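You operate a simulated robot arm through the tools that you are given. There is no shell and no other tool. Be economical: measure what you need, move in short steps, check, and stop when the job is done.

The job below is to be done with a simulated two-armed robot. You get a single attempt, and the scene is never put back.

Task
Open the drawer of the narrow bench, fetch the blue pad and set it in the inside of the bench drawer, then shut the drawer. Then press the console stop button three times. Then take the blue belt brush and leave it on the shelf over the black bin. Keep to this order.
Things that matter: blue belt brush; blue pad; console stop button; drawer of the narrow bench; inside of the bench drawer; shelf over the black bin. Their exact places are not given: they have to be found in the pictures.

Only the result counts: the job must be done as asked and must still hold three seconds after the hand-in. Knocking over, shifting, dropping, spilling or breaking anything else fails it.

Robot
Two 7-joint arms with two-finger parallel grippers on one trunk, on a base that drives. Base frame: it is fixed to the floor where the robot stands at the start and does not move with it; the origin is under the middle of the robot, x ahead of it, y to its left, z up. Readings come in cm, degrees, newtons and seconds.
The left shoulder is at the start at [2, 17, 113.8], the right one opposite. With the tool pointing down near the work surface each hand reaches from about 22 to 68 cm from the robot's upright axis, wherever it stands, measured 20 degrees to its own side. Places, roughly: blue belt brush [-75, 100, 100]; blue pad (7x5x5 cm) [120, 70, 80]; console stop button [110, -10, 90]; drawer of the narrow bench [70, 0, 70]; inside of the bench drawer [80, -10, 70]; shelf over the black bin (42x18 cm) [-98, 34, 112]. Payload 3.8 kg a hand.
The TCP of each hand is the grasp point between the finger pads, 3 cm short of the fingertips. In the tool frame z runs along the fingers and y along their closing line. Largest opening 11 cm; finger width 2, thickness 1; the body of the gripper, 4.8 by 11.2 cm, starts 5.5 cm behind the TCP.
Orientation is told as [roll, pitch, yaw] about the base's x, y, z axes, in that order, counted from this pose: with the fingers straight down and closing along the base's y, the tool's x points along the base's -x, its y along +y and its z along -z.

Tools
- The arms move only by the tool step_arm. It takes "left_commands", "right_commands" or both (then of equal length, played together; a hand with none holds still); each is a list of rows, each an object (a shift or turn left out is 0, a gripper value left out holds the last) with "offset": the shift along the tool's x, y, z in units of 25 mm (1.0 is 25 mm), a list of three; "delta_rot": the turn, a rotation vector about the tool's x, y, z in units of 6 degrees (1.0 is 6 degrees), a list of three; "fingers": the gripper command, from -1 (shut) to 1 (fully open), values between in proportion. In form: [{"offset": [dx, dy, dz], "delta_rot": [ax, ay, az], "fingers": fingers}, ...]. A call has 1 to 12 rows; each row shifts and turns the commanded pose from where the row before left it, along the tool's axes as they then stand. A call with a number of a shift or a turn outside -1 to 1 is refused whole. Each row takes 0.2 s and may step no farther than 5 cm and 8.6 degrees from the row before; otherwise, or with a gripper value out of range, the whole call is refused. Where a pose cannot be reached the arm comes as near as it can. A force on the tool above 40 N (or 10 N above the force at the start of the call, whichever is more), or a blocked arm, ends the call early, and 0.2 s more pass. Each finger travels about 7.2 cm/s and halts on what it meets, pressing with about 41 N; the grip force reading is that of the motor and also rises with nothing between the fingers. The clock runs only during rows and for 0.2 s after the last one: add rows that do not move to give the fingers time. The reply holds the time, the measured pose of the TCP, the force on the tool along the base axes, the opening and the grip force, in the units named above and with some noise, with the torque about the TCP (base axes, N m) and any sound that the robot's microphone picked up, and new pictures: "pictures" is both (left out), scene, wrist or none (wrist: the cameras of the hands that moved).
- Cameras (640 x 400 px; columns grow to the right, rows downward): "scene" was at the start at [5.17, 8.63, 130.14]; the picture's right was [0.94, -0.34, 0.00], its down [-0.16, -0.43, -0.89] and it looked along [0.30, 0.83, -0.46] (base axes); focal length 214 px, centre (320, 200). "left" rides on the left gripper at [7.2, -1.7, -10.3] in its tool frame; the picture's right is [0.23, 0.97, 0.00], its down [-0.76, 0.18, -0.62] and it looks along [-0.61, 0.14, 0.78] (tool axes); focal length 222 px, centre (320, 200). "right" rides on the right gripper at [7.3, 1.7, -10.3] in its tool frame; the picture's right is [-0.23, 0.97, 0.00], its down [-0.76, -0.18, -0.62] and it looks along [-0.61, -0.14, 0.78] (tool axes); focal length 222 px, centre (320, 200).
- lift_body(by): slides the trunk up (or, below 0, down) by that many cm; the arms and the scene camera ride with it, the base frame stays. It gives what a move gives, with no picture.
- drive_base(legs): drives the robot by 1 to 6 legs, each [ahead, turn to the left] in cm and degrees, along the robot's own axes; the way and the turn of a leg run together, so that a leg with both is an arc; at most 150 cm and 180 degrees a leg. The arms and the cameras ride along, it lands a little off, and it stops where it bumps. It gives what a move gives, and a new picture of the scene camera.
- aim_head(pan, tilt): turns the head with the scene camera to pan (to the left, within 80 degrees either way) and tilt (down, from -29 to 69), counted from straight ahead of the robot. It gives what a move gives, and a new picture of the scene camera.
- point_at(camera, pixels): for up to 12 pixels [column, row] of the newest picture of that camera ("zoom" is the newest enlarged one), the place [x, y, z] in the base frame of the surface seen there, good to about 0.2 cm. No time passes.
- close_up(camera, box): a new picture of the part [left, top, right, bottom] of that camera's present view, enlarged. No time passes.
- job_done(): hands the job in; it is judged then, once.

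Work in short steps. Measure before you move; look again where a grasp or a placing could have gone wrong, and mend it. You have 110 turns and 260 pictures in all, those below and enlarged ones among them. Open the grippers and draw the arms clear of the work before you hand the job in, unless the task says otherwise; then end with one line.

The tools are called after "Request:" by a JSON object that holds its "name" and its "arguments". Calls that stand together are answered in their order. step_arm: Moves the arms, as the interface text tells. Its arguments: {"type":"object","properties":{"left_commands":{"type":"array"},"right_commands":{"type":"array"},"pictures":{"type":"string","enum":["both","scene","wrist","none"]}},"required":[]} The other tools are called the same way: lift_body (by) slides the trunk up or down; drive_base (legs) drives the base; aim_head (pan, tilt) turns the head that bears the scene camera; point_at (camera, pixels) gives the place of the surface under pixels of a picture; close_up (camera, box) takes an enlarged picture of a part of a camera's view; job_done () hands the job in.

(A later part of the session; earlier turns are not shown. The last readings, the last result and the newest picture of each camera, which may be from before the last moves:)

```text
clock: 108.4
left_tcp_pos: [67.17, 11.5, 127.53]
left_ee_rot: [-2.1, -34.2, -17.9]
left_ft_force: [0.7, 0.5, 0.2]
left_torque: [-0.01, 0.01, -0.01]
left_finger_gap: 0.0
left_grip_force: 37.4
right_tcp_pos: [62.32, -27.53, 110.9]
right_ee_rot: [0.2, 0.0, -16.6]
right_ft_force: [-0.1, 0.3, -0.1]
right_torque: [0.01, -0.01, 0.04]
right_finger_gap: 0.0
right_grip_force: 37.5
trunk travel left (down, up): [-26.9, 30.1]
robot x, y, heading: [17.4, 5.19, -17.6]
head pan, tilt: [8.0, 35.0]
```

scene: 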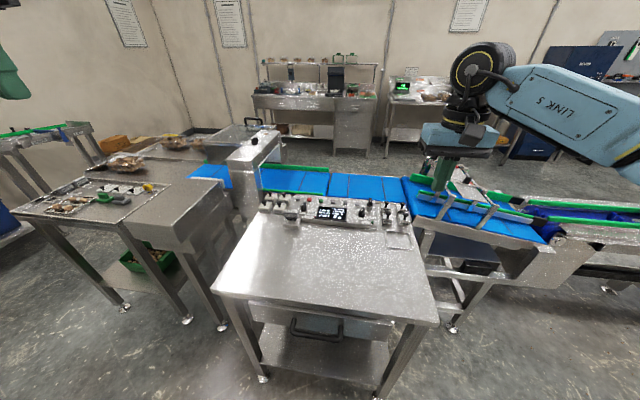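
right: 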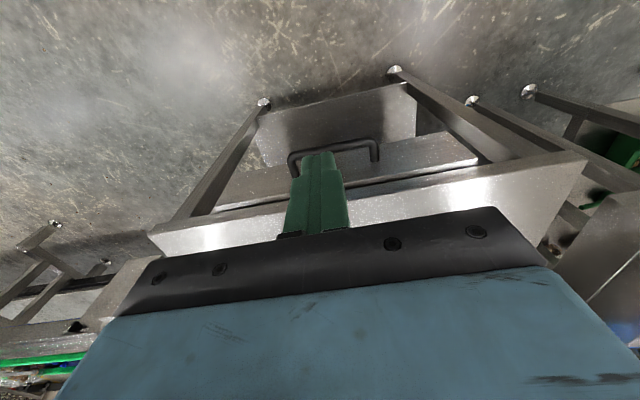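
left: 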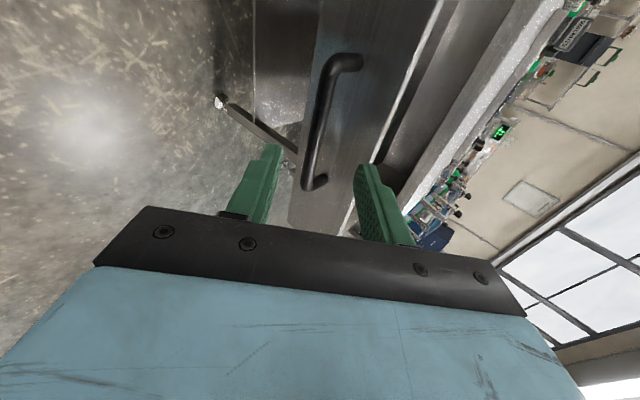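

I advance the left hand toward a hover point above the button, first half.

Request:
{"name": "step_arm", "arguments": {"left_commands": [{"offset": [-0.32, -0.1, 1]}, {"offset": [-0.32, -0.1, 1]}, {"offset": [-0.32, -0.1, 1]}, {"offset": [-0.32, -0.1, 1]}, {"offset": [-0.32, -0.1, 1]}, {"offset": [-0.32, -0.1, 1]}, {"offset": [-0.32, -0.1, 1]}, {"offset": [-0.32, -0.1, 1]}, {"offset": [-0.32, -0.1, 1]}, {"offset": [-0.32, -0.1, 1]}], "pictures": "scene"}}

```text
clock: 110.6
left_tcp_pos: [83.54, 5.5, 111.24]
left_ee_rot: [-2.2, -34.4, -17.9]
left_ft_force: [-0.7, -1.2, 0.1]
left_torque: [0.04, 0.0, 0.0]
left_finger_gap: 0.01
left_grip_force: 37.5
left hand out of reach, approached as far as the arm can: row 8, 9, 10
right_tcp_pos: [62.3, -27.6, 110.86]
right_ee_rot: [0.2, 0.1, -16.6]
right_ft_force: [-0.7, 0.4, 0.5]
right_torque: [0.0, 0.02, 0.0]
right_finger_gap: 0.0
right_grip_force: 38.2
trunk travel left (down, up): [-26.9, 30.1]
robot x, y, heading: [17.66, 5.08, -17.3]
head pan, tilt: [8.0, 35.0]
```

scene: 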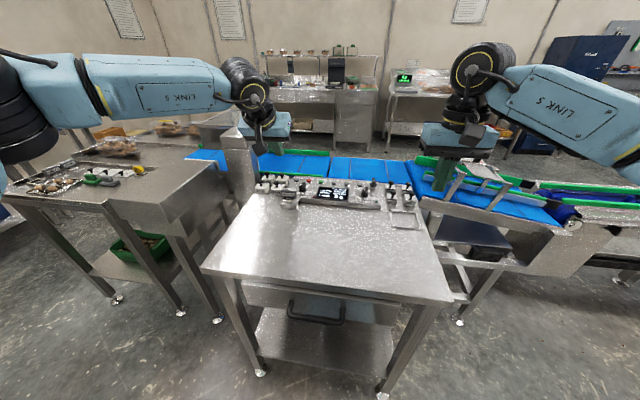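

The arm reports a limit short of the button. I measure the arm's joints in the picture to understand the reach left.

Request:
{"name": "point_at", "arguments": {"camera": "scene", "pixels": [[245, 80], [262, 115], [278, 122], [160, 95], [90, 90], [20, 100], [482, 75], [472, 130], [440, 175]]}}

```text
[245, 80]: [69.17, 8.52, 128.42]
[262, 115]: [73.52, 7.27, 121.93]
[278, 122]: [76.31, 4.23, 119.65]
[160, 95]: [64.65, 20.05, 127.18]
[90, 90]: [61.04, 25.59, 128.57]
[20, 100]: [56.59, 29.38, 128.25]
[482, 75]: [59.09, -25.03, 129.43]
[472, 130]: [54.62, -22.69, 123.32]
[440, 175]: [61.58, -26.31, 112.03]
```

The forearm is swung out sideways, which limits the wrist. I test whether going forward with a drift to the left is free for this arm.

Request:
{"name": "step_arm", "arguments": {"left_commands": [{"offset": [-0.5, 0.4, 0.9]}, {"offset": [-0.5, 0.4, 0.9]}, {"offset": [-0.5, 0.4, 0.9]}, {"offset": [-0.5, 0.4, 0.9]}], "pictures": "none"}}

```text
clock: 111.6
left_tcp_pos: [88.91, 10.87, 107.26]
left_ee_rot: [-2.2, -34.2, -17.8]
left_ft_force: [0.1, -0.3, -0.3]
left_torque: [-0.02, 0.0, 0.02]
left_finger_gap: 0.0
left_grip_force: 37.3
left hand out of reach, approached as far as the arm can: row 1, 2, 3, 4
right_tcp_pos: [62.34, -27.51, 110.96]
right_ee_rot: [0.2, 0.0, -16.6]
right_ft_force: [-0.1, 0.1, -0.1]
right_torque: [-0.05, 0.02, 0.0]
right_finger_gap: 0.0
right_grip_force: 37.8
trunk travel left (down, up): [-26.9, 30.1]
robot x, y, heading: [17.52, 5.18, -17.2]
head pan, tilt: [8.0, 35.0]
```

The arm is simply stretched: from here it ends about 70 cm ahead. I look at how wide the conveyor behind the console is, since the labels face that far side and it may be the nearer stand.

Request:
{"name": "aim_head", "arguments": {"pan": 20, "tilt": 22}}

```text
clock: 112.3
left_tcp_pos: [88.82, 10.76, 107.33]
left_ee_rot: [-2.1, -34.2, -17.9]
left_ft_force: [0.1, -0.2, -0.3]
left_torque: [0.01, 0.01, -0.02]
left_finger_gap: 0.0
left_grip_force: 37.7
right_tcp_pos: [62.39, -27.65, 110.89]
right_ee_rot: [0.1, 0.0, -16.6]
right_ft_force: [0.6, -0.2, 0.2]
right_torque: [0.0, 0.0, 0.03]
right_finger_gap: 0.01
right_grip_force: 37.6
trunk travel left (down, up): [-26.9, 30.1]
robot x, y, heading: [17.59, 5.25, -17.3]
head pan, tilt: [20.0, 22.0]
```

scene: 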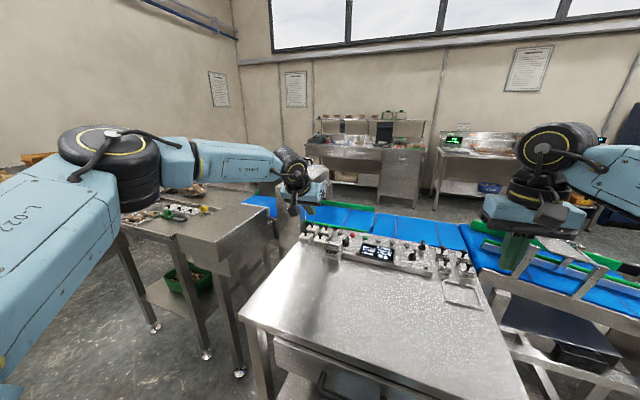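

The left elbow is still strongly bent sideways. I measure elbow and wrist, and the conveyor's far edge.

Request:
{"name": "point_at", "arguments": {"camera": "scene", "pixels": [[112, 145], [110, 180], [175, 165], [290, 165], [293, 185], [40, 230], [350, 205], [395, 218], [340, 222], [420, 215], [380, 260]]}}

```text
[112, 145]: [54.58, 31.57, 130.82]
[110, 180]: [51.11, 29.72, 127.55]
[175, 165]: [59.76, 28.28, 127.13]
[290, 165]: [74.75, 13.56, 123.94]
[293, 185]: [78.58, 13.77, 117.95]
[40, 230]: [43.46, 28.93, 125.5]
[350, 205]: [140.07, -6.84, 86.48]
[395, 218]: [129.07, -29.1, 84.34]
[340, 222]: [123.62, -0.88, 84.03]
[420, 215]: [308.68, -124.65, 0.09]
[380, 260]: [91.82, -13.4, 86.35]
```

The reach should be about 80 cm with a tilted tool if the elbow stretches. I test the right arm, whose posture is more natural: tilt it forward in place.

Request:
{"name": "step_arm", "arguments": {"right_commands": [{"delta_rot": [0, -1, 0], "offset": [-0.5, 0, -0.3]}, {"delta_rot": [0, -1, 0], "offset": [-0.5, 0, -0.3]}, {"delta_rot": [0, -1, 0], "offset": [-0.5, 0, 0]}, {"delta_rot": [0, -1, 0], "offset": [-0.5, 0, 0]}, {"delta_rot": [0, -1, 0], "offset": [-0.5, 0, 0.3]}, {"delta_rot": [0, -1, 0], "offset": [-0.5, 0, 0.3]}, {"offset": [-0.8, 0, 0.5]}, {"offset": [-0.8, 0, 0.5]}, {"offset": [-0.8, 0, 0.5]}, {"offset": [-0.8, 0, 0.5]}], "pictures": "scene"}}

```text
clock: 114.5
left_tcp_pos: [88.82, 10.82, 107.21]
left_ee_rot: [-2.0, -34.2, -17.9]
left_ft_force: [-0.3, -0.1, -0.8]
left_torque: [0.01, -0.01, 0.03]
left_finger_gap: 0.0
left_grip_force: 37.5
right_tcp_pos: [78.76, -32.54, 113.6]
right_ee_rot: [0.2, -36.1, -16.6]
right_ft_force: [0.2, 0.4, 0.6]
right_torque: [-0.02, 0.01, 0.03]
right_finger_gap: 0.0
right_grip_force: 37.2
trunk travel left (down, up): [-26.9, 30.1]
robot x, y, heading: [17.51, 5.04, -17.6]
head pan, tilt: [20.0, 22.0]
```

scene: 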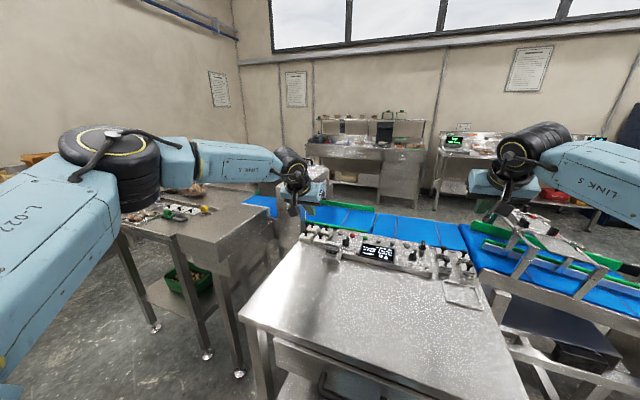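

The right arm is already at 70 cm ahead without limit. I extend it further to find its end.

Request:
{"name": "step_arm", "arguments": {"right_commands": [{"offset": [-0.8, 0, 0.6]}, {"offset": [-0.8, 0, 0.6]}, {"offset": [-0.8, 0, 0.6]}, {"offset": [-0.8, 0, 0.6]}, {"offset": [-0.8, 0, 0.6]}], "pictures": "none"}}

```text
clock: 115.7
left_tcp_pos: [88.77, 10.84, 107.38]
left_ee_rot: [-2.1, -34.2, -17.9]
left_ft_force: [0.3, -0.1, -0.8]
left_torque: [0.0, -0.01, 0.02]
left_finger_gap: 0.01
left_grip_force: 37.9
right_tcp_pos: [83.17, -33.79, 113.64]
right_ee_rot: [0.2, -36.0, -16.7]
right_ft_force: [-0.3, 0.3, -0.2]
right_torque: [0.0, -0.01, 0.01]
right_finger_gap: 0.01
right_grip_force: 37.9
right hand out of reach, approached as far as the arm can: row 2, 3, 4, 5
trunk travel left (down, up): [-26.9, 30.1]
robot x, y, heading: [17.86, 5.03, -17.2]
head pan, tilt: [20.0, 22.0]
```

The right arm gets its TCP to ~75 cm ahead. I will use it, standing further left; first I retract the left arm high and the right arm a bit.

Request:
{"name": "step_arm", "arguments": {"left_commands": [{"offset": [0.5, 0, -1]}, {"offset": [0.5, 0, -1]}, {"offset": [0.5, 0, -1]}, {"offset": [0.5, 0, -1]}, {"offset": [0.5, 0, -1]}, {"offset": [0.5, 0, -1]}, {"offset": [0.5, 0.2, -1]}, {"offset": [0.5, 0.2, -1]}, {"offset": [0.5, 0.2, -1]}, {"offset": [0.5, 0.2, -1]}, {"offset": [0.5, 0.2, -1]}, {"offset": [0.5, 0.2, -1]}], "right_commands": [{"offset": [0.5, 0, -0.4]}, {"offset": [0.5, 0, -0.4]}, {"offset": [0.5, 0, -0.4]}, {"offset": [0.5, 0, -0.4]}, {"offset": [0.5, 0, -0.4]}, {"offset": [0.5, 0, -0.4]}, {"offset": [0.5, 0, -0.4]}, {"offset": [0.5, 0, -0.4]}, {}, {}, {}, {}], "pictures": "none"}}

Request:
{"name": "drive_base", "arguments": {"legs": [[-8, 0], [0, 90], [34.5, 0], [0, -90]]}}

```text
clock: 118.3
left_tcp_pos: [62.32, 23.82, 123.56]
left_ee_rot: [-2.1, -34.3, -17.9]
left_ft_force: [0.3, -0.5, -0.6]
left_torque: [0.03, -0.02, -0.01]
left_finger_gap: 0.04
left_grip_force: 38.2
right_tcp_pos: [70.85, -30.23, 114.2]
right_ee_rot: [0.1, -36.1, -16.7]
right_ft_force: [-0.7, 0.6, -0.5]
right_torque: [-0.01, -0.01, 0.03]
right_finger_gap: 0.01
right_grip_force: 37.8
trunk travel left (down, up): [-26.9, 30.1]
robot x, y, heading: [17.33, 5.04, -17.0]
head pan, tilt: [20.0, 22.0]
```

```text
clock: 128.9
left_tcp_pos: [65.23, 58.89, 123.59]
left_ee_rot: [-2.1, -34.3, -18.0]
left_ft_force: [0.1, 0.4, 0.9]
left_torque: [-0.01, 0.02, -0.04]
left_finger_gap: 0.01
left_grip_force: 37.2
right_tcp_pos: [73.49, 5.01, 114.1]
right_ee_rot: [0.2, -36.0, -16.8]
right_ft_force: [0.4, 0.3, 0.2]
right_torque: [-0.04, 0.02, -0.01]
right_finger_gap: 0.0
right_grip_force: 37.4
trunk travel left (down, up): [-26.9, 30.1]
robot x, y, heading: [20.5, 40.27, -17.4]
head pan, tilt: [20.0, 22.0]
```

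scene: 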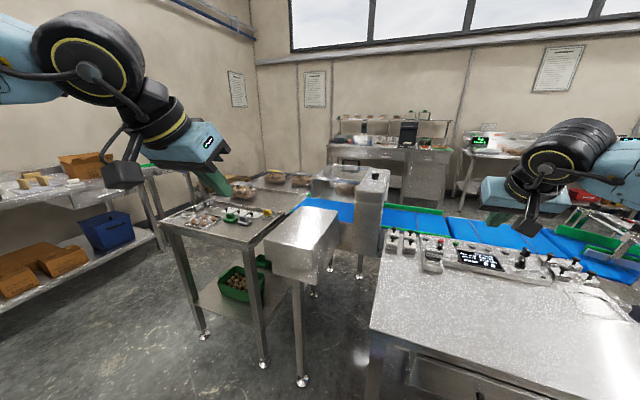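

Positioned left. I drive ahead 13 cm, keeping about 38 cm to the bench edge.

Request:
{"name": "drive_base", "arguments": {"legs": [[13, 0]]}}

Request:
{"name": "aim_head", "arguments": {"pan": 0, "tilt": 40}}

```text
clock: 130.2
left_tcp_pos: [77.58, 55.07, 123.5]
left_ee_rot: [-2.1, -34.2, -18.0]
left_ft_force: [1.0, -0.3, 0.4]
left_torque: [0.0, 0.03, -0.02]
left_finger_gap: 0.02
left_grip_force: 37.6
right_tcp_pos: [85.96, 1.07, 114.04]
right_ee_rot: [0.2, -36.0, -16.8]
right_ft_force: [-0.2, 0.0, -0.2]
right_torque: [-0.01, 0.0, 0.02]
right_finger_gap: 0.0
right_grip_force: 37.5
trunk travel left (down, up): [-26.9, 30.1]
robot x, y, heading: [32.68, 36.47, -17.5]
head pan, tilt: [20.0, 22.0]
```

scene: 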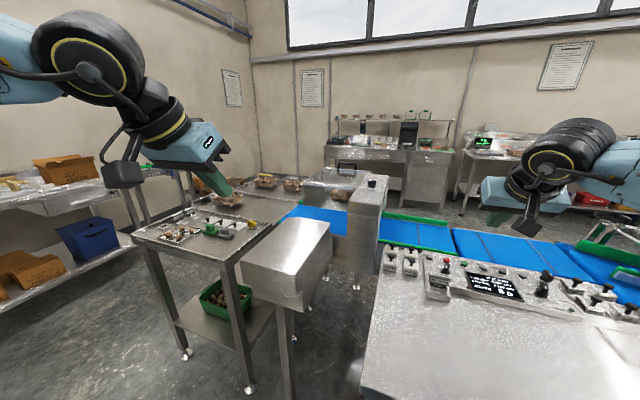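

```text
clock: 131.0
left_tcp_pos: [77.58, 55.0, 123.69]
left_ee_rot: [-2.2, -34.2, -18.0]
left_ft_force: [0.0, -0.4, 0.4]
left_torque: [-0.01, -0.03, 0.01]
left_finger_gap: 0.03
left_grip_force: 38.0
right_tcp_pos: [85.97, 1.1, 114.16]
right_ee_rot: [0.2, -36.0, -16.8]
right_ft_force: [0.4, -0.4, -1.2]
right_torque: [0.0, -0.01, 0.01]
right_finger_gap: 0.0
right_grip_force: 37.9
trunk travel left (down, up): [-26.9, 30.1]
robot x, y, heading: [32.5, 36.58, -17.5]
head pan, tilt: [0.0, 40.0]
```

scene: 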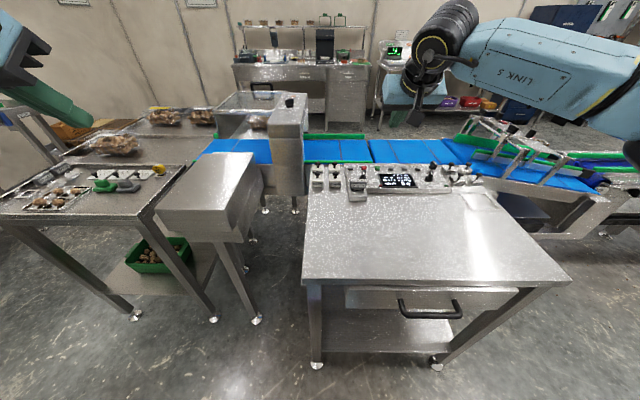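

No bump. I creep ahead another 5 cm.

Request:
{"name": "drive_base", "arguments": {"legs": [[5, 0]]}}

Request:
{"name": "close_up", "arguments": {"camera": "scene", "box": [290, 140, 450, 240]}}

```text
clock: 131.9
left_tcp_pos: [82.41, 53.42, 123.53]
left_ee_rot: [-2.1, -34.1, -17.9]
left_ft_force: [0.7, -0.7, -0.4]
left_torque: [0.02, 0.04, -0.01]
left_finger_gap: 0.0
left_grip_force: 37.9
right_tcp_pos: [90.67, -0.36, 114.04]
right_ee_rot: [0.2, -35.9, -16.8]
right_ft_force: [0.8, -0.2, 0.1]
right_torque: [0.01, -0.01, 0.0]
right_finger_gap: 0.01
right_grip_force: 38.1
trunk travel left (down, up): [-26.9, 30.1]
robot x, y, heading: [37.47, 35.48, -17.6]
head pan, tilt: [0.0, 40.0]
```

scene: 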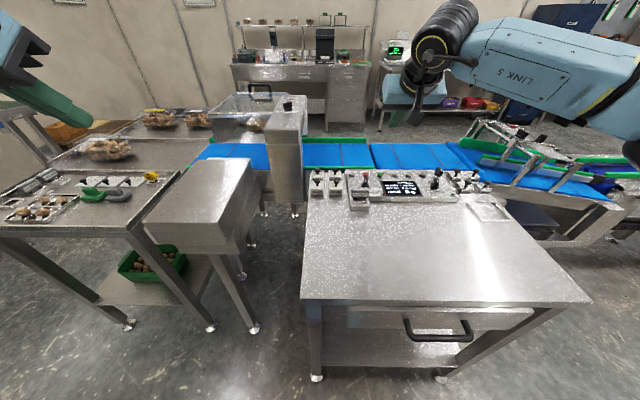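

```text
4.00 times, centred on (370, 190) of scene
```

zoom: 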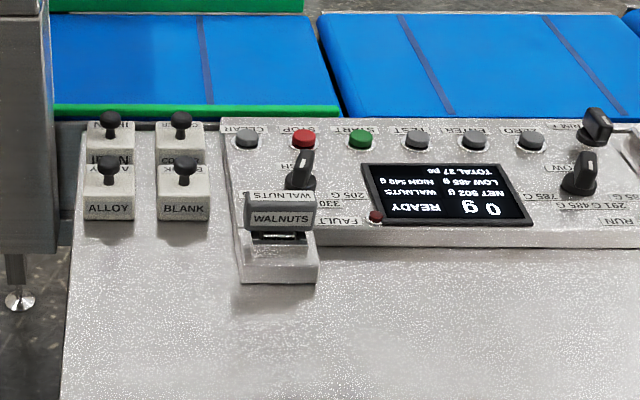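

The button is now 79 cm ahead. I yaw the right hand 18° left (so finger and camera clear the knob and WALNUTS block) and approach a hover point about 7 cm above STOP.

Request:
{"name": "step_arm", "arguments": {"right_commands": [{"delta_rot": [-0.59, 0, -0.81]}, {"delta_rot": [-0.59, 0, -0.81]}, {"delta_rot": [-0.59, 0, -0.81]}, {"offset": [-0.06, -0.2, 0.92]}, {"offset": [-0.06, -0.2, 0.92]}, {"offset": [-0.06, -0.2, 0.92]}, {"offset": [-0.06, -0.2, 0.92]}, {"offset": [-0.06, -0.2, 0.92]}, {"offset": [-0.06, -0.2, 0.92]}, {"offset": [-0.06, -0.2, 0.92]}], "pictures": "both"}}

```text
clock: 134.1
left_tcp_pos: [82.17, 53.55, 123.58]
left_ee_rot: [-2.1, -34.2, -17.9]
left_ft_force: [-0.2, 0.0, -0.1]
left_torque: [0.01, 0.0, -0.02]
left_finger_gap: 0.0
left_grip_force: 37.6
right_tcp_pos: [101.1, -3.43, 101.73]
right_ee_rot: [0.3, -36.1, 1.3]
right_ft_force: [-0.4, -0.1, 0.4]
right_torque: [0.01, -0.02, 0.0]
right_finger_gap: 0.01
right_grip_force: 38.2
trunk travel left (down, up): [-26.9, 30.1]
robot x, y, heading: [37.24, 34.96, -17.3]
head pan, tilt: [0.0, 40.0]
```

scene: 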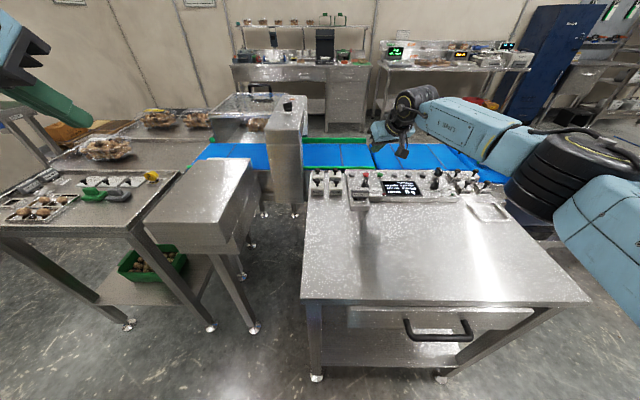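
right: 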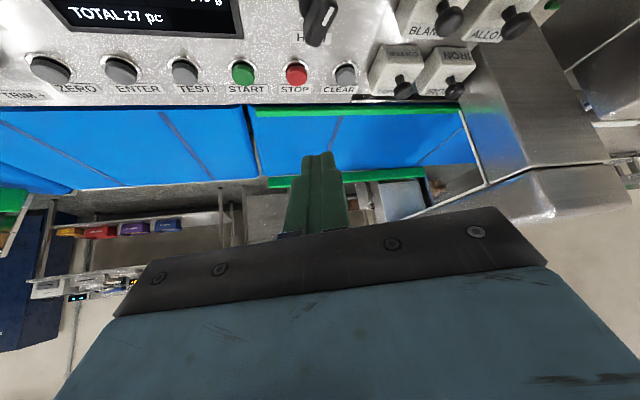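

The hand is well in reach. I measure the STOP button in the wrist picture at (296,73).

Request:
{"name": "point_at", "arguments": {"camera": "right", "pixels": [[296, 70], [296, 66], [288, 70], [304, 70], [296, 76], [242, 70], [345, 70]]}}

```text
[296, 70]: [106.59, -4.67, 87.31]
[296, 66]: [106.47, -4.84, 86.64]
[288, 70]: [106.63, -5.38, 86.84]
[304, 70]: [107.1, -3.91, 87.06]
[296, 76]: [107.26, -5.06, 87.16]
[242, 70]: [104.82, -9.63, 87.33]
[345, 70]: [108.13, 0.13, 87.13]
```

STOP's centre is [107.2, −4.8, 87.3]. I go to a hover about 3 cm above it.

Request:
{"name": "step_arm", "arguments": {"right_commands": [{"offset": [0.06, -0.14, 0.91]}, {"offset": [0.06, -0.14, 0.91]}, {"offset": [0.06, -0.14, 0.91]}, {"offset": [0.06, -0.14, 0.91]}, {}], "pictures": "both"}}

Request:
{"name": "close_up", "arguments": {"camera": "scene", "box": [320, 130, 440, 205]}}

```text
clock: 135.3
left_tcp_pos: [82.34, 53.57, 123.55]
left_ee_rot: [-2.1, -34.3, -17.8]
left_ft_force: [0.1, -0.8, -0.4]
left_torque: [-0.01, 0.03, 0.0]
left_finger_gap: 0.0
left_grip_force: 37.3
right_tcp_pos: [101.08, -3.58, 101.76]
right_ee_rot: [0.2, -36.1, 1.3]
right_ft_force: [-0.6, 0.4, -0.4]
right_torque: [0.03, -0.02, 0.01]
right_finger_gap: 0.0
right_grip_force: 37.3
right hand out of reach, approached as far as the arm can: row 1, 2, 3, 4
trunk travel left (down, up): [-26.9, 30.1]
robot x, y, heading: [37.3, 34.99, -17.4]
head pan, tilt: [0.0, 40.0]
```

scene: 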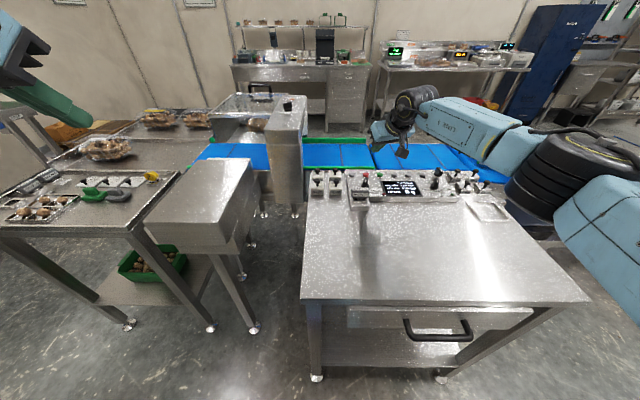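
right: 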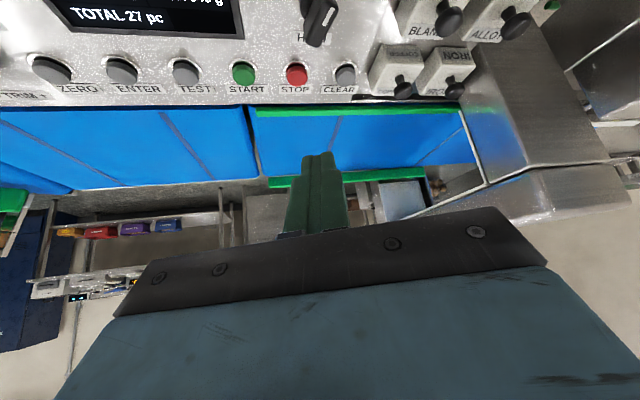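

```text
5.33 times, centred on (380, 168) of scene
```

zoom: 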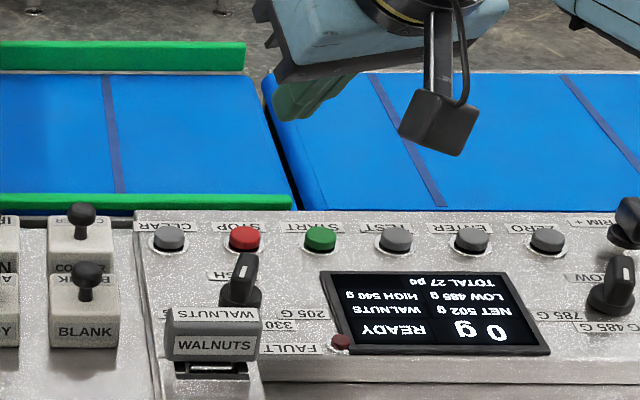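

The arm is at its limit 5 cm short. Before creeping closer I want to see my own base front: I turn the left hand so its camera looks back down at it.

Request:
{"name": "step_arm", "arguments": {"left_commands": [{"delta_rot": [0, 0.98, 0]}, {"delta_rot": [0, 0.98, 0]}, {"delta_rot": [0, 0.98, 0]}, {"delta_rot": [0, 0.98, 0]}, {"delta_rot": [0, 0.98, 0]}, {"delta_rot": [0, 0.8, 0]}, {"delta_rot": [0, 0, 1]}, {"delta_rot": [0, 0, 1]}, {"delta_rot": [0, 0, 1]}, {"delta_rot": [0, 0, 1]}, {"delta_rot": [0, 0, 1]}, {"delta_rot": [0, 0, 1]}], "pictures": "none"}}

Request:
{"name": "step_arm", "arguments": {"left_commands": [{"delta_rot": [0, 0, 1]}, {"delta_rot": [0, 0, 1]}, {"delta_rot": [0, 0, 1]}, {"delta_rot": [0, 0, 1]}, {"delta_rot": [0, 0, 1]}, {"delta_rot": [0, 0, 1]}, {"delta_rot": [0, 0, 1]}], "pictures": "wrist"}}

```text
clock: 137.9
left_tcp_pos: [82.35, 53.74, 123.42]
left_ee_rot: [-1.4, -1.0, -55.1]
left_ft_force: [0.0, -0.5, -0.5]
left_torque: [0.01, 0.01, -0.02]
left_finger_gap: 0.0
left_grip_force: 37.6
right_tcp_pos: [101.0, -3.58, 101.74]
right_ee_rot: [0.2, -36.1, 1.3]
right_ft_force: [0.4, 0.9, -0.1]
right_torque: [0.01, 0.02, 0.0]
right_finger_gap: 0.01
right_grip_force: 37.1
trunk travel left (down, up): [-26.9, 30.1]
robot x, y, heading: [37.58, 34.91, -17.6]
head pan, tilt: [0.0, 40.0]
```

```text
clock: 139.5
left_tcp_pos: [68.95, 45.83, 123.82]
left_ee_rot: [-0.2, -1.6, -96.9]
left_ft_force: [-0.1, -0.1, -0.1]
left_torque: [0.0, -0.02, -0.04]
left_finger_gap: 0.02
left_grip_force: 38.1
left hand out of reach, approached as far as the arm can: row 1, 2, 3, 4, 5, 6, 7
right_tcp_pos: [100.98, -3.62, 101.71]
right_ee_rot: [0.2, -36.2, 1.4]
right_ft_force: [-0.4, 0.4, -0.4]
right_torque: [0.02, 0.02, 0.0]
right_finger_gap: 0.02
right_grip_force: 36.8
trunk travel left (down, up): [-26.9, 30.1]
robot x, y, heading: [37.21, 35.31, -17.2]
head pan, tilt: [0.0, 40.0]
```

left: 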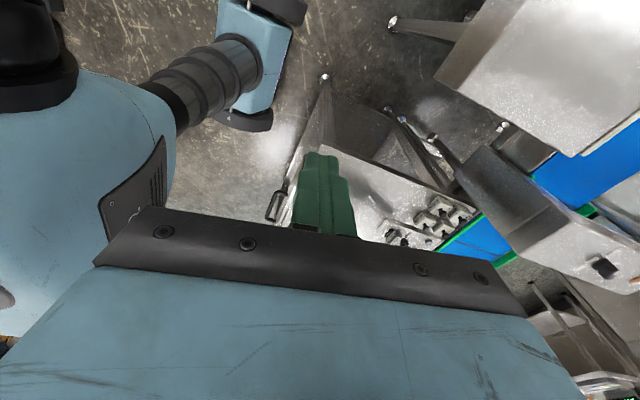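

Excellent: the base (light blue block at (255,60)) and torso are visible. I measure the base's front and the bench leg.

Request:
{"name": "point_at", "arguments": {"camera": "left", "pixels": [[285, 15], [288, 40], [265, 100], [250, 125], [250, 60], [325, 78], [215, 75], [340, 130], [300, 165], [160, 180]]}}

Request:
{"name": "close_up", "arguments": {"camera": "left", "box": [180, 0, 420, 150]}}

```text
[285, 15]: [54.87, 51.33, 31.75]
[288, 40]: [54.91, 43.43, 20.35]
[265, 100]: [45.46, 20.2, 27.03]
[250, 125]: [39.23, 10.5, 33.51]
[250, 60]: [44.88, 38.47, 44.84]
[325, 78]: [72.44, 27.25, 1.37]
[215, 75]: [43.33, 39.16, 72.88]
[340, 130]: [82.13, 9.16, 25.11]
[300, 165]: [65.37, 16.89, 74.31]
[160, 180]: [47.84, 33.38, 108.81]
```

```text
2.67 times, centred on (300, 75) of left
```

zoom: 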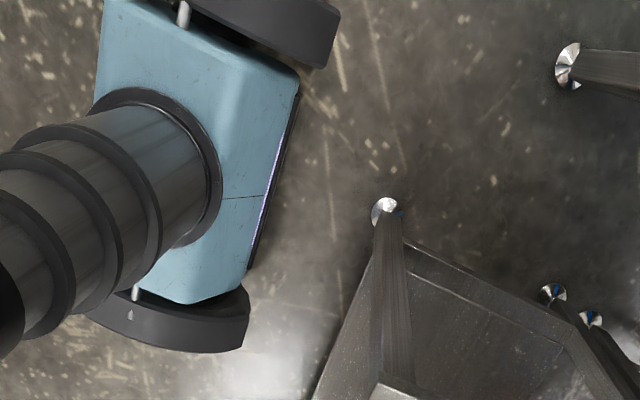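

The base front is only ~14 cm ahead of the axis, so there is ample room. I drive 8 cm further ahead (hands are all high).

Request:
{"name": "drive_base", "arguments": {"legs": [[8, 0]]}}

Request:
{"name": "lift_body", "arguments": {"by": -4}}

```text
clock: 140.6
left_tcp_pos: [76.52, 43.49, 123.69]
left_ee_rot: [-0.3, -1.6, -96.9]
left_ft_force: [0.0, -1.0, -0.2]
left_torque: [0.03, 0.02, 0.0]
left_finger_gap: 0.0
left_grip_force: 37.9
right_tcp_pos: [108.62, -6.0, 101.8]
right_ee_rot: [0.3, -36.0, 1.3]
right_ft_force: [0.1, 0.1, -0.8]
right_torque: [0.02, 0.05, 0.02]
right_finger_gap: 0.01
right_grip_force: 37.3
trunk travel left (down, up): [-26.9, 30.1]
robot x, y, heading: [44.79, 32.9, -17.1]
head pan, tilt: [0.0, 40.0]
```

scene: 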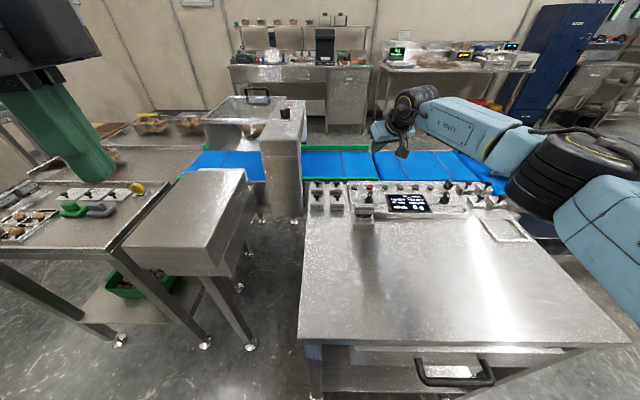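

```text
clock: 141.4
left_tcp_pos: [76.38, 43.5, 119.75]
left_ee_rot: [-0.3, -1.6, -96.9]
left_ft_force: [-0.1, -1.3, 0.2]
left_torque: [-0.03, -0.02, 0.0]
left_finger_gap: 0.0
left_grip_force: 38.0
right_tcp_pos: [108.57, -5.92, 97.87]
right_ee_rot: [0.1, -36.1, 1.3]
right_ft_force: [-1.3, -0.1, 0.0]
right_torque: [0.0, -0.02, -0.02]
right_finger_gap: 0.01
right_grip_force: 38.1
trunk travel left (down, up): [-22.9, 34.1]
robot x, y, heading: [44.91, 32.77, -17.4]
head pan, tilt: [0.0, 40.0]
```

With room to spare I reduce the tilt by 12° and move to a hover 2.5 cm over STOP.

Request:
{"name": "step_arm", "arguments": {"right_commands": [{"delta_rot": [0, 1, 0]}, {"delta_rot": [0, 1, 0]}, {"offset": [0.71, 0.21, 0.76]}, {"offset": [0.71, 0.21, 0.76]}, {}], "pictures": "wrist"}}

Request:
{"name": "close_up", "arguments": {"camera": "scene", "box": [330, 130, 450, 205]}}

```text
clock: 142.6
left_tcp_pos: [76.4, 43.51, 119.62]
left_ee_rot: [-0.2, -1.6, -96.9]
left_ft_force: [-0.4, 0.5, -1.1]
left_torque: [0.02, 0.02, 0.0]
left_finger_gap: 0.0
left_grip_force: 37.8
right_tcp_pos: [105.7, -4.64, 91.74]
right_ee_rot: [0.2, -30.1, 1.3]
right_ft_force: [-0.6, 0.0, 0.3]
right_torque: [-0.02, -0.02, 0.0]
right_finger_gap: 0.0
right_grip_force: 38.1
right hand out of reach, approached as far as the arm can: row 1, 2
trunk travel left (down, up): [-22.9, 34.1]
robot x, y, heading: [44.97, 32.51, -17.4]
head pan, tilt: [0.0, 40.0]
```

right: 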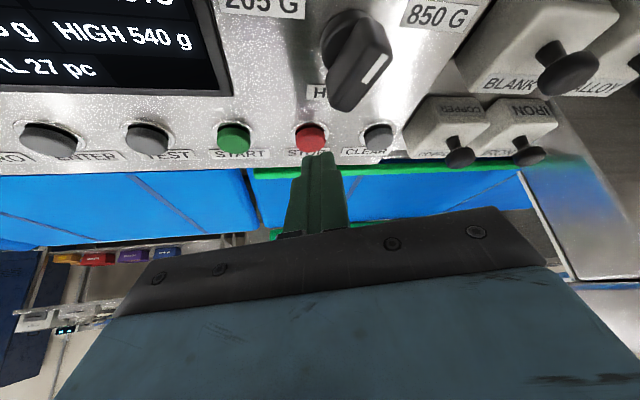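

```text
5.33 times, centred on (390, 168) of scene
```

zoom: 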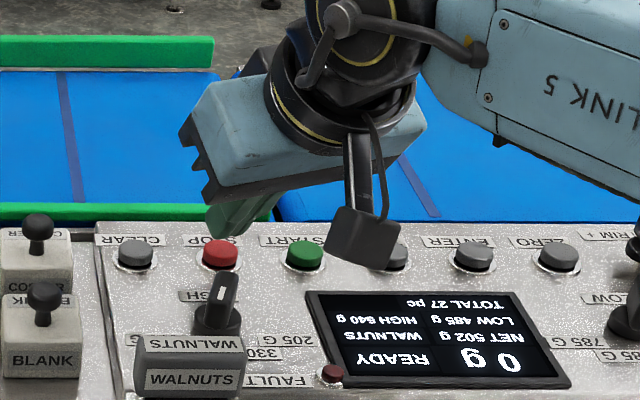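

The tip centre is right above STOP, about 1.2 cm up. I lower 1 cm straight down and then probe in 2 mm rows, watching the force.

Request:
{"name": "step_arm", "arguments": {"right_commands": [{"offset": [0.05, -0.03, 0.2]}, {"offset": [0.05, -0.03, 0.2]}, {}], "pictures": "wrist"}}

```text
clock: 143.4
left_tcp_pos: [76.4, 43.5, 119.68]
left_ee_rot: [-0.3, -1.6, -96.8]
left_ft_force: [-0.9, -0.8, 0.0]
left_torque: [-0.01, -0.01, -0.01]
left_finger_gap: 0.0
left_grip_force: 37.6
right_tcp_pos: [105.97, -4.83, 90.69]
right_ee_rot: [0.2, -30.1, 1.4]
right_ft_force: [0.0, 0.4, 0.7]
right_torque: [0.01, -0.01, -0.01]
right_finger_gap: 0.0
right_grip_force: 37.6
trunk travel left (down, up): [-22.9, 34.1]
robot x, y, heading: [44.98, 32.51, -17.6]
head pan, tilt: [0.0, 40.0]
```

right: 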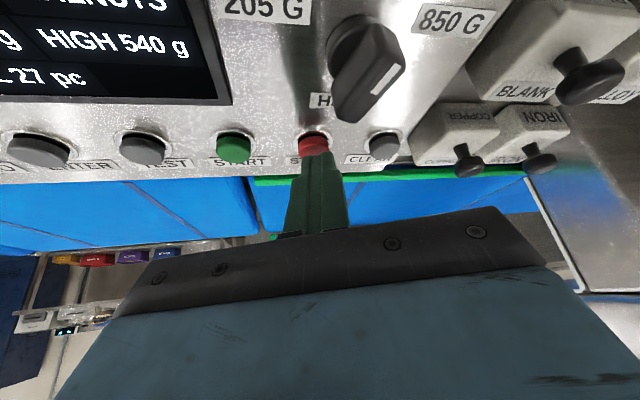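

Over the button. I probe down 4 mm.

Request:
{"name": "step_arm", "arguments": {"right_commands": [{"offset": [0.04, 0, 0.07]}, {"offset": [0.04, 0, 0.07]}, {}], "pictures": "none"}}

```text
clock: 144.2
left_tcp_pos: [76.4, 43.46, 119.8]
left_ee_rot: [-0.3, -1.6, -96.9]
left_ft_force: [-0.3, 0.5, 0.1]
left_torque: [0.02, -0.03, 0.01]
left_finger_gap: 0.0
left_grip_force: 37.5
right_tcp_pos: [105.92, -4.73, 90.28]
right_ee_rot: [0.3, -30.1, 1.3]
right_ft_force: [0.3, 0.0, 0.2]
right_torque: [0.0, 0.03, -0.01]
right_finger_gap: 0.01
right_grip_force: 38.1
trunk travel left (down, up): [-22.9, 34.1]
robot x, y, heading: [44.62, 32.69, -17.2]
head pan, tilt: [0.0, 40.0]
```

No contact yet (tip centre ~z 87.7). I go down another 5 mm.

Request:
{"name": "step_arm", "arguments": {"right_commands": [{"offset": [0.04, 0, 0.07]}, {"offset": [0.04, 0, 0.07]}, {"offset": [0.02, 0, 0.035]}], "pictures": "none"}}

```text
clock: 145.0
left_tcp_pos: [76.25, 43.44, 119.84]
left_ee_rot: [-0.3, -1.6, -96.9]
left_ft_force: [-0.5, -0.5, 0.0]
left_torque: [-0.04, 0.0, -0.02]
left_finger_gap: 0.0
left_grip_force: 37.4
right_tcp_pos: [106.1, -4.87, 89.82]
right_ee_rot: [0.2, -30.3, 1.3]
right_ft_force: [-0.6, -0.4, 3.5]
right_torque: [0.02, -0.06, 0.01]
right_finger_gap: 0.01
right_grip_force: 37.5
trunk travel left (down, up): [-22.9, 34.1]
robot x, y, heading: [44.88, 33.33, -17.2]
head pan, tilt: [0.0, 40.0]
heard: click
```

A click was heard: first press. I raise 1.2 cm and check.

Request:
{"name": "step_arm", "arguments": {"right_commands": [{"offset": [-0.12, 0, -0.21]}, {"offset": [-0.12, 0, -0.21]}, {}, {}], "pictures": "wrist"}}

Request:
{"name": "close_up", "arguments": {"camera": "scene", "box": [330, 150, 450, 225]}}

```text
clock: 146.0
left_tcp_pos: [76.35, 43.53, 119.64]
left_ee_rot: [-0.3, -1.7, -96.9]
left_ft_force: [0.0, 0.4, 0.2]
left_torque: [-0.02, 0.0, 0.01]
left_finger_gap: 0.02
left_grip_force: 36.7
right_tcp_pos: [105.93, -4.79, 91.0]
right_ee_rot: [0.2, -30.1, 1.4]
right_ft_force: [0.3, -0.4, -0.1]
right_torque: [0.03, 0.01, 0.0]
right_finger_gap: 0.01
right_grip_force: 37.4
trunk travel left (down, up): [-22.9, 34.1]
robot x, y, heading: [44.87, 32.32, -17.5]
head pan, tilt: [0.0, 40.0]
```

right: 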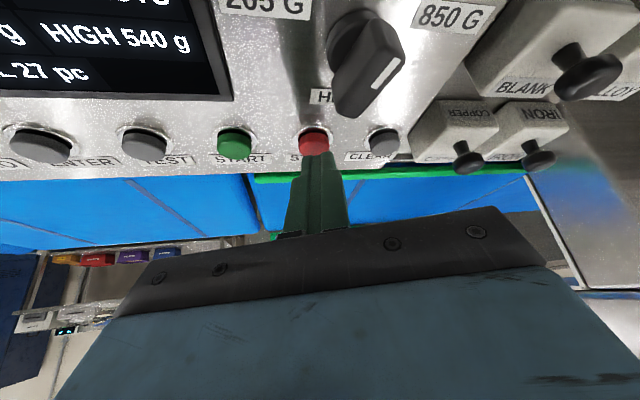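

```text
5.33 times, centred on (390, 188) of scene
```

zoom: 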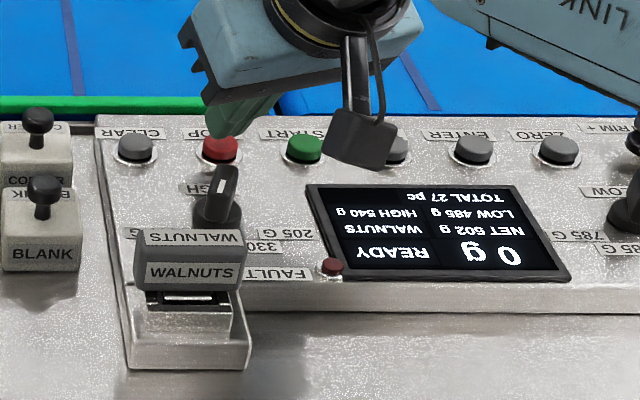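

Released. I press a second time (same 1.25 cm stroke).

Request:
{"name": "step_arm", "arguments": {"right_commands": [{"offset": [0.12, 0, 0.21]}, {"offset": [0.08, 0, 0.14]}, {"offset": [0.05, 0, 0.085]}], "pictures": "none"}}

```text
clock: 146.8
left_tcp_pos: [76.36, 43.47, 119.61]
left_ee_rot: [-0.1, -1.7, -96.9]
left_ft_force: [-0.3, -0.3, 0.2]
left_torque: [0.0, 0.0, 0.01]
left_finger_gap: 0.0
left_grip_force: 38.0
right_tcp_pos: [106.05, -4.92, 89.82]
right_ee_rot: [0.3, -30.2, 1.3]
right_ft_force: [-0.4, -0.8, 4.0]
right_torque: [-0.03, 0.0, 0.04]
right_finger_gap: 0.0
right_grip_force: 37.7
trunk travel left (down, up): [-22.9, 34.1]
robot x, y, heading: [44.96, 32.53, -17.2]
head pan, tilt: [0.0, 40.0]
heard: click
```

Second click. I release 1.2 cm up.

Request:
{"name": "step_arm", "arguments": {"right_commands": [{"offset": [-0.12, 0, -0.21]}, {"offset": [-0.12, 0, -0.21]}, {}, {}], "pictures": "none"}}

Request:
{"name": "step_arm", "arguments": {"right_commands": [{"offset": [0.12, 0, 0.21]}, {"offset": [0.08, 0, 0.14]}, {"offset": [0.04, 0, 0.07]}], "pictures": "none"}}

```text
clock: 147.8
left_tcp_pos: [76.43, 43.52, 119.7]
left_ee_rot: [-0.3, -1.6, -96.9]
left_ft_force: [0.7, -0.2, 0.5]
left_torque: [-0.02, -0.03, -0.01]
left_finger_gap: 0.0
left_grip_force: 37.9
right_tcp_pos: [105.98, -4.81, 90.9]
right_ee_rot: [0.2, -30.1, 1.3]
right_ft_force: [0.6, -0.3, 0.6]
right_torque: [0.03, 0.04, 0.0]
right_finger_gap: 0.0
right_grip_force: 37.7
trunk travel left (down, up): [-22.9, 34.1]
robot x, y, heading: [45.01, 32.44, -17.4]
head pan, tilt: [0.0, 40.0]
```

```text
clock: 148.6
left_tcp_pos: [76.33, 43.46, 119.73]
left_ee_rot: [-0.2, -1.6, -96.9]
left_ft_force: [-0.5, 0.4, -0.1]
left_torque: [0.0, -0.03, 0.02]
left_finger_gap: 0.0
left_grip_force: 37.2
right_tcp_pos: [106.07, -4.72, 89.79]
right_ee_rot: [0.1, -30.2, 1.3]
right_ft_force: [-1.1, -0.1, 4.1]
right_torque: [0.0, 0.02, -0.04]
right_finger_gap: 0.0
right_grip_force: 37.5
trunk travel left (down, up): [-22.9, 34.1]
robot x, y, heading: [44.93, 32.35, -17.3]
head pan, tilt: [0.0, 40.0]
heard: click
```

Third click. I raise the hand well clear, straight up first and then back.

Request:
{"name": "step_arm", "arguments": {"right_commands": [{"offset": [-0.4, 0, -0.7]}, {"offset": [-0.45, 0, -0.8]}, {"offset": [-0.45, 0, -0.8]}, {"offset": [-0.45, 0, -0.8]}, {"offset": [-0.45, 0, -0.8]}, {"offset": [-0.45, 0, -0.8]}, {"offset": [-0.3, 0, -0.8]}, {"offset": [0, 0, -1]}, {"offset": [0, 0, -1]}, {"offset": [0.3, 0, -1]}, {"offset": [0.5, 0, -1]}], "pictures": "scene"}}

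Request:
{"name": "close_up", "arguments": {"camera": "scene", "box": [290, 160, 530, 310]}}

```text
clock: 151.0
left_tcp_pos: [76.31, 43.49, 119.68]
left_ee_rot: [-0.2, -1.5, -96.9]
left_ft_force: [-0.5, -0.1, 0.0]
left_torque: [-0.03, -0.02, -0.02]
left_finger_gap: 0.0
left_grip_force: 37.9
right_tcp_pos: [98.67, -5.03, 113.06]
right_ee_rot: [0.1, -30.1, 1.2]
right_ft_force: [0.1, 0.2, 0.2]
right_torque: [0.01, 0.03, -0.03]
right_finger_gap: 0.0
right_grip_force: 37.4
trunk travel left (down, up): [-22.9, 34.1]
robot x, y, heading: [45.05, 32.78, -17.5]
head pan, tilt: [0.0, 40.0]
```

scene: 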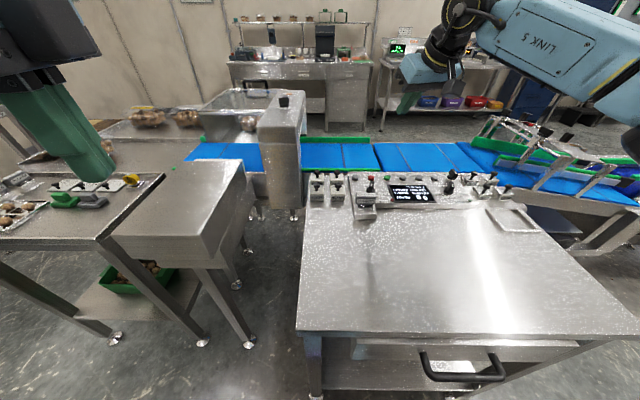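

```text
2.67 times, centred on (410, 235) of scene
```

zoom: 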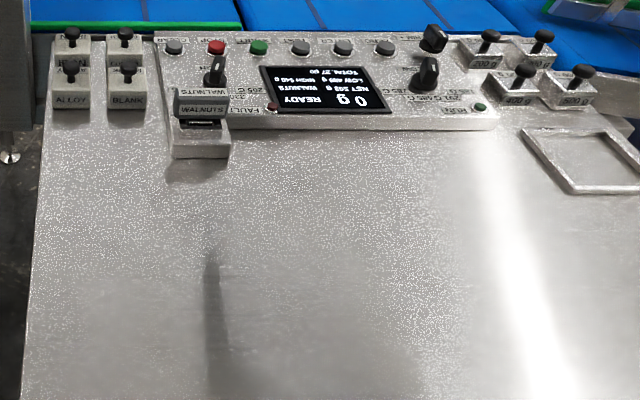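

Three clicks, console intact. Now the brush: I raise the trunk 25 cm and back away from the bench, turning left to look.

Request:
{"name": "lift_body", "arguments": {"by": 25}}

Request:
{"name": "drive_base", "arguments": {"legs": [[-28, 0], [0, 90]]}}

Request:
{"name": "aim_head", "arguments": {"pan": 70, "tilt": 35}}

```text
clock: 153.6
left_tcp_pos: [76.28, 43.52, 144.75]
left_ee_rot: [-0.2, -1.6, -96.9]
left_ft_force: [-1.2, 1.3, 1.1]
left_torque: [-0.02, 0.02, -0.01]
left_finger_gap: 0.0
left_grip_force: 37.4
right_tcp_pos: [98.77, -4.96, 137.96]
right_ee_rot: [0.2, -30.1, 1.3]
right_ft_force: [-0.2, 0.7, -0.3]
right_torque: [-0.02, 0.02, 0.01]
right_finger_gap: 0.0
right_grip_force: 37.8
trunk travel left (down, up): [-47.9, 9.1]
robot x, y, heading: [45.36, 32.96, -17.3]
head pan, tilt: [0.0, 40.0]
```

```text
clock: 159.3
left_tcp_pos: [7.69, 72.67, 144.74]
left_ee_rot: [-0.3, -1.7, -7.3]
left_ft_force: [0.0, 0.6, 0.3]
left_torque: [0.03, 0.0, -0.03]
left_finger_gap: 0.01
left_grip_force: 37.8
right_tcp_pos: [56.31, 94.62, 138.03]
right_ee_rot: [0.3, -30.1, 90.9]
right_ft_force: [-0.8, 0.2, -0.7]
right_torque: [-0.02, -0.01, -0.04]
right_finger_gap: 0.02
right_grip_force: 37.9
trunk travel left (down, up): [-47.9, 9.1]
robot x, y, heading: [18.48, 41.15, 72.3]
head pan, tilt: [0.0, 40.0]
```

scene: 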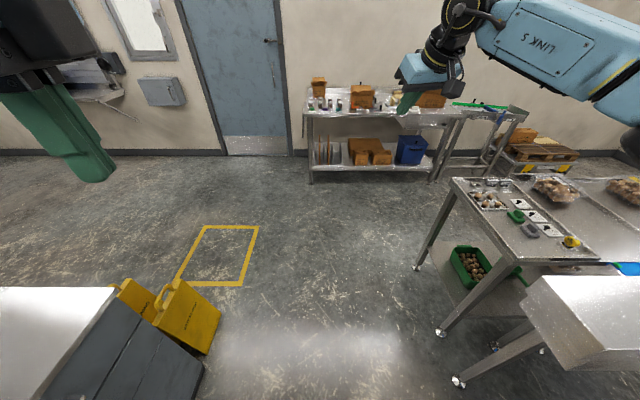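

```text
clock: 160.8
left_tcp_pos: [7.69, 72.59, 144.62]
left_ee_rot: [-0.4, -1.5, -7.3]
left_ft_force: [-0.2, -0.3, 0.3]
left_torque: [0.01, 0.01, 0.01]
left_finger_gap: 0.01
left_grip_force: 38.7
right_tcp_pos: [56.31, 94.68, 137.99]
right_ee_rot: [0.1, -30.2, 90.8]
right_ft_force: [-0.1, 0.0, -0.2]
right_torque: [0.04, 0.03, 0.0]
right_finger_gap: 0.0
right_grip_force: 37.4
trunk travel left (down, up): [-47.9, 9.1]
robot x, y, heading: [18.46, 41.36, 72.5]
head pan, tilt: [70.0, 35.0]
```

scene: 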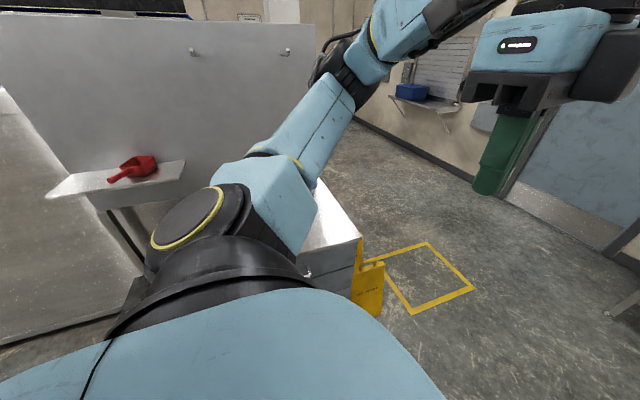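

The left arm hides the view. I bring both hands back to upright, compact poses.

Request:
{"name": "step_arm", "arguments": {"left_commands": [{"delta_rot": [0, 0, -1]}, {"delta_rot": [0, 0, -1]}, {"delta_rot": [0, 0, -1]}, {"delta_rot": [0, 0, -1]}, {"delta_rot": [0, 0, -1]}, {"delta_rot": [0, 0, -1]}, {"delta_rot": [0, 0, -1]}, {"delta_rot": [0, 0, -1]}, {"delta_rot": [0, 0, -1]}, {"delta_rot": [0, 0, -1]}, {"delta_rot": [0, 0, -1]}, {"delta_rot": [0, 0, -1]}], "right_commands": [{"delta_rot": [0, 1, 0], "offset": [0.4, 0, -0.4]}, {"delta_rot": [0, 1, 0], "offset": [0.4, 0, -0.4]}, {"delta_rot": [0, 1, 0], "offset": [0.4, 0, 0]}, {"delta_rot": [0, 1, 0], "offset": [0.4, 0, 0]}, {"delta_rot": [0, 1, 0], "offset": [0.8, 0, 0]}, {"delta_rot": [0, 0, 1], "offset": [1, 0, 0]}, {"delta_rot": [0, 0, 1], "offset": [1, 0, 0]}, {"delta_rot": [0, 0, 1], "offset": [1, 0, 0]}, {"offset": [1, 0, 0]}, {"offset": [1, 0, 0]}, {"offset": [1, 0, 0]}, {"offset": [1, 0, 0]}], "pictures": "scene"}}

```text
clock: 163.4
left_tcp_pos: [7.68, 72.47, 144.76]
left_ee_rot: [-1.7, -0.2, 64.8]
left_ft_force: [0.4, 0.2, 0.0]
left_torque: [0.0, 0.0, -0.02]
left_finger_gap: 0.0
left_grip_force: 37.2
right_tcp_pos: [52.96, 70.9, 138.14]
right_ee_rot: [0.2, -0.1, 73.0]
right_ft_force: [0.0, -0.7, -0.1]
right_torque: [-0.02, -0.02, 0.03]
right_finger_gap: 0.01
right_grip_force: 38.0
trunk travel left (down, up): [-47.9, 9.1]
robot x, y, heading: [18.42, 41.2, 72.3]
head pan, tilt: [70.0, 35.0]
```

scene: 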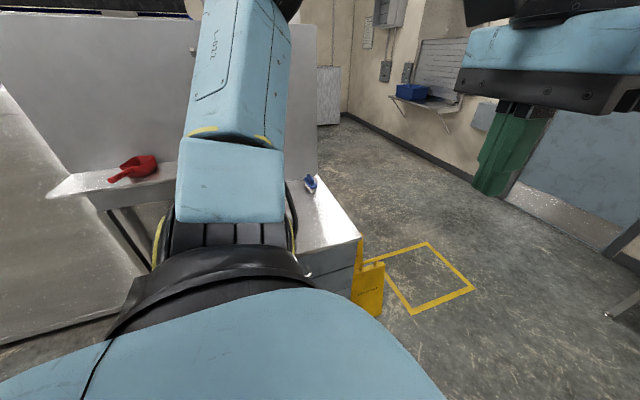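

The brush shows at (312,182) on the counter's end. I measure it, the board, the red-scoop shelf and counter.

Request:
{"name": "point_at", "arguments": {"camera": "scene", "pixels": [[310, 183], [314, 190], [340, 235], [359, 240], [310, 270], [100, 30], [300, 60], [95, 185], [180, 172], [20, 220], [130, 165], [30, 100]]}}

Request:
{"name": "close_up", "arguments": {"camera": "scene", "box": [280, 150, 400, 325]}}

```text
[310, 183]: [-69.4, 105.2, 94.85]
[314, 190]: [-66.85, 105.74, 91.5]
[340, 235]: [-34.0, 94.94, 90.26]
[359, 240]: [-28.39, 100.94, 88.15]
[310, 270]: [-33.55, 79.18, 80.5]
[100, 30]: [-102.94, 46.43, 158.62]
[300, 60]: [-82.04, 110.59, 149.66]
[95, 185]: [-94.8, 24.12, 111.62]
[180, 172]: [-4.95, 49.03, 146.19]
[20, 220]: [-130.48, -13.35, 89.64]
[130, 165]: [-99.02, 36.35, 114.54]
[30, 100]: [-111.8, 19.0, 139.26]
```

```text
2.29 times, centred on (340, 238) of scene
```

zoom: 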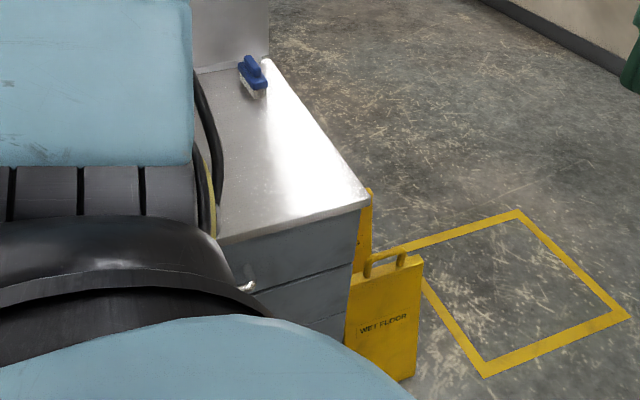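

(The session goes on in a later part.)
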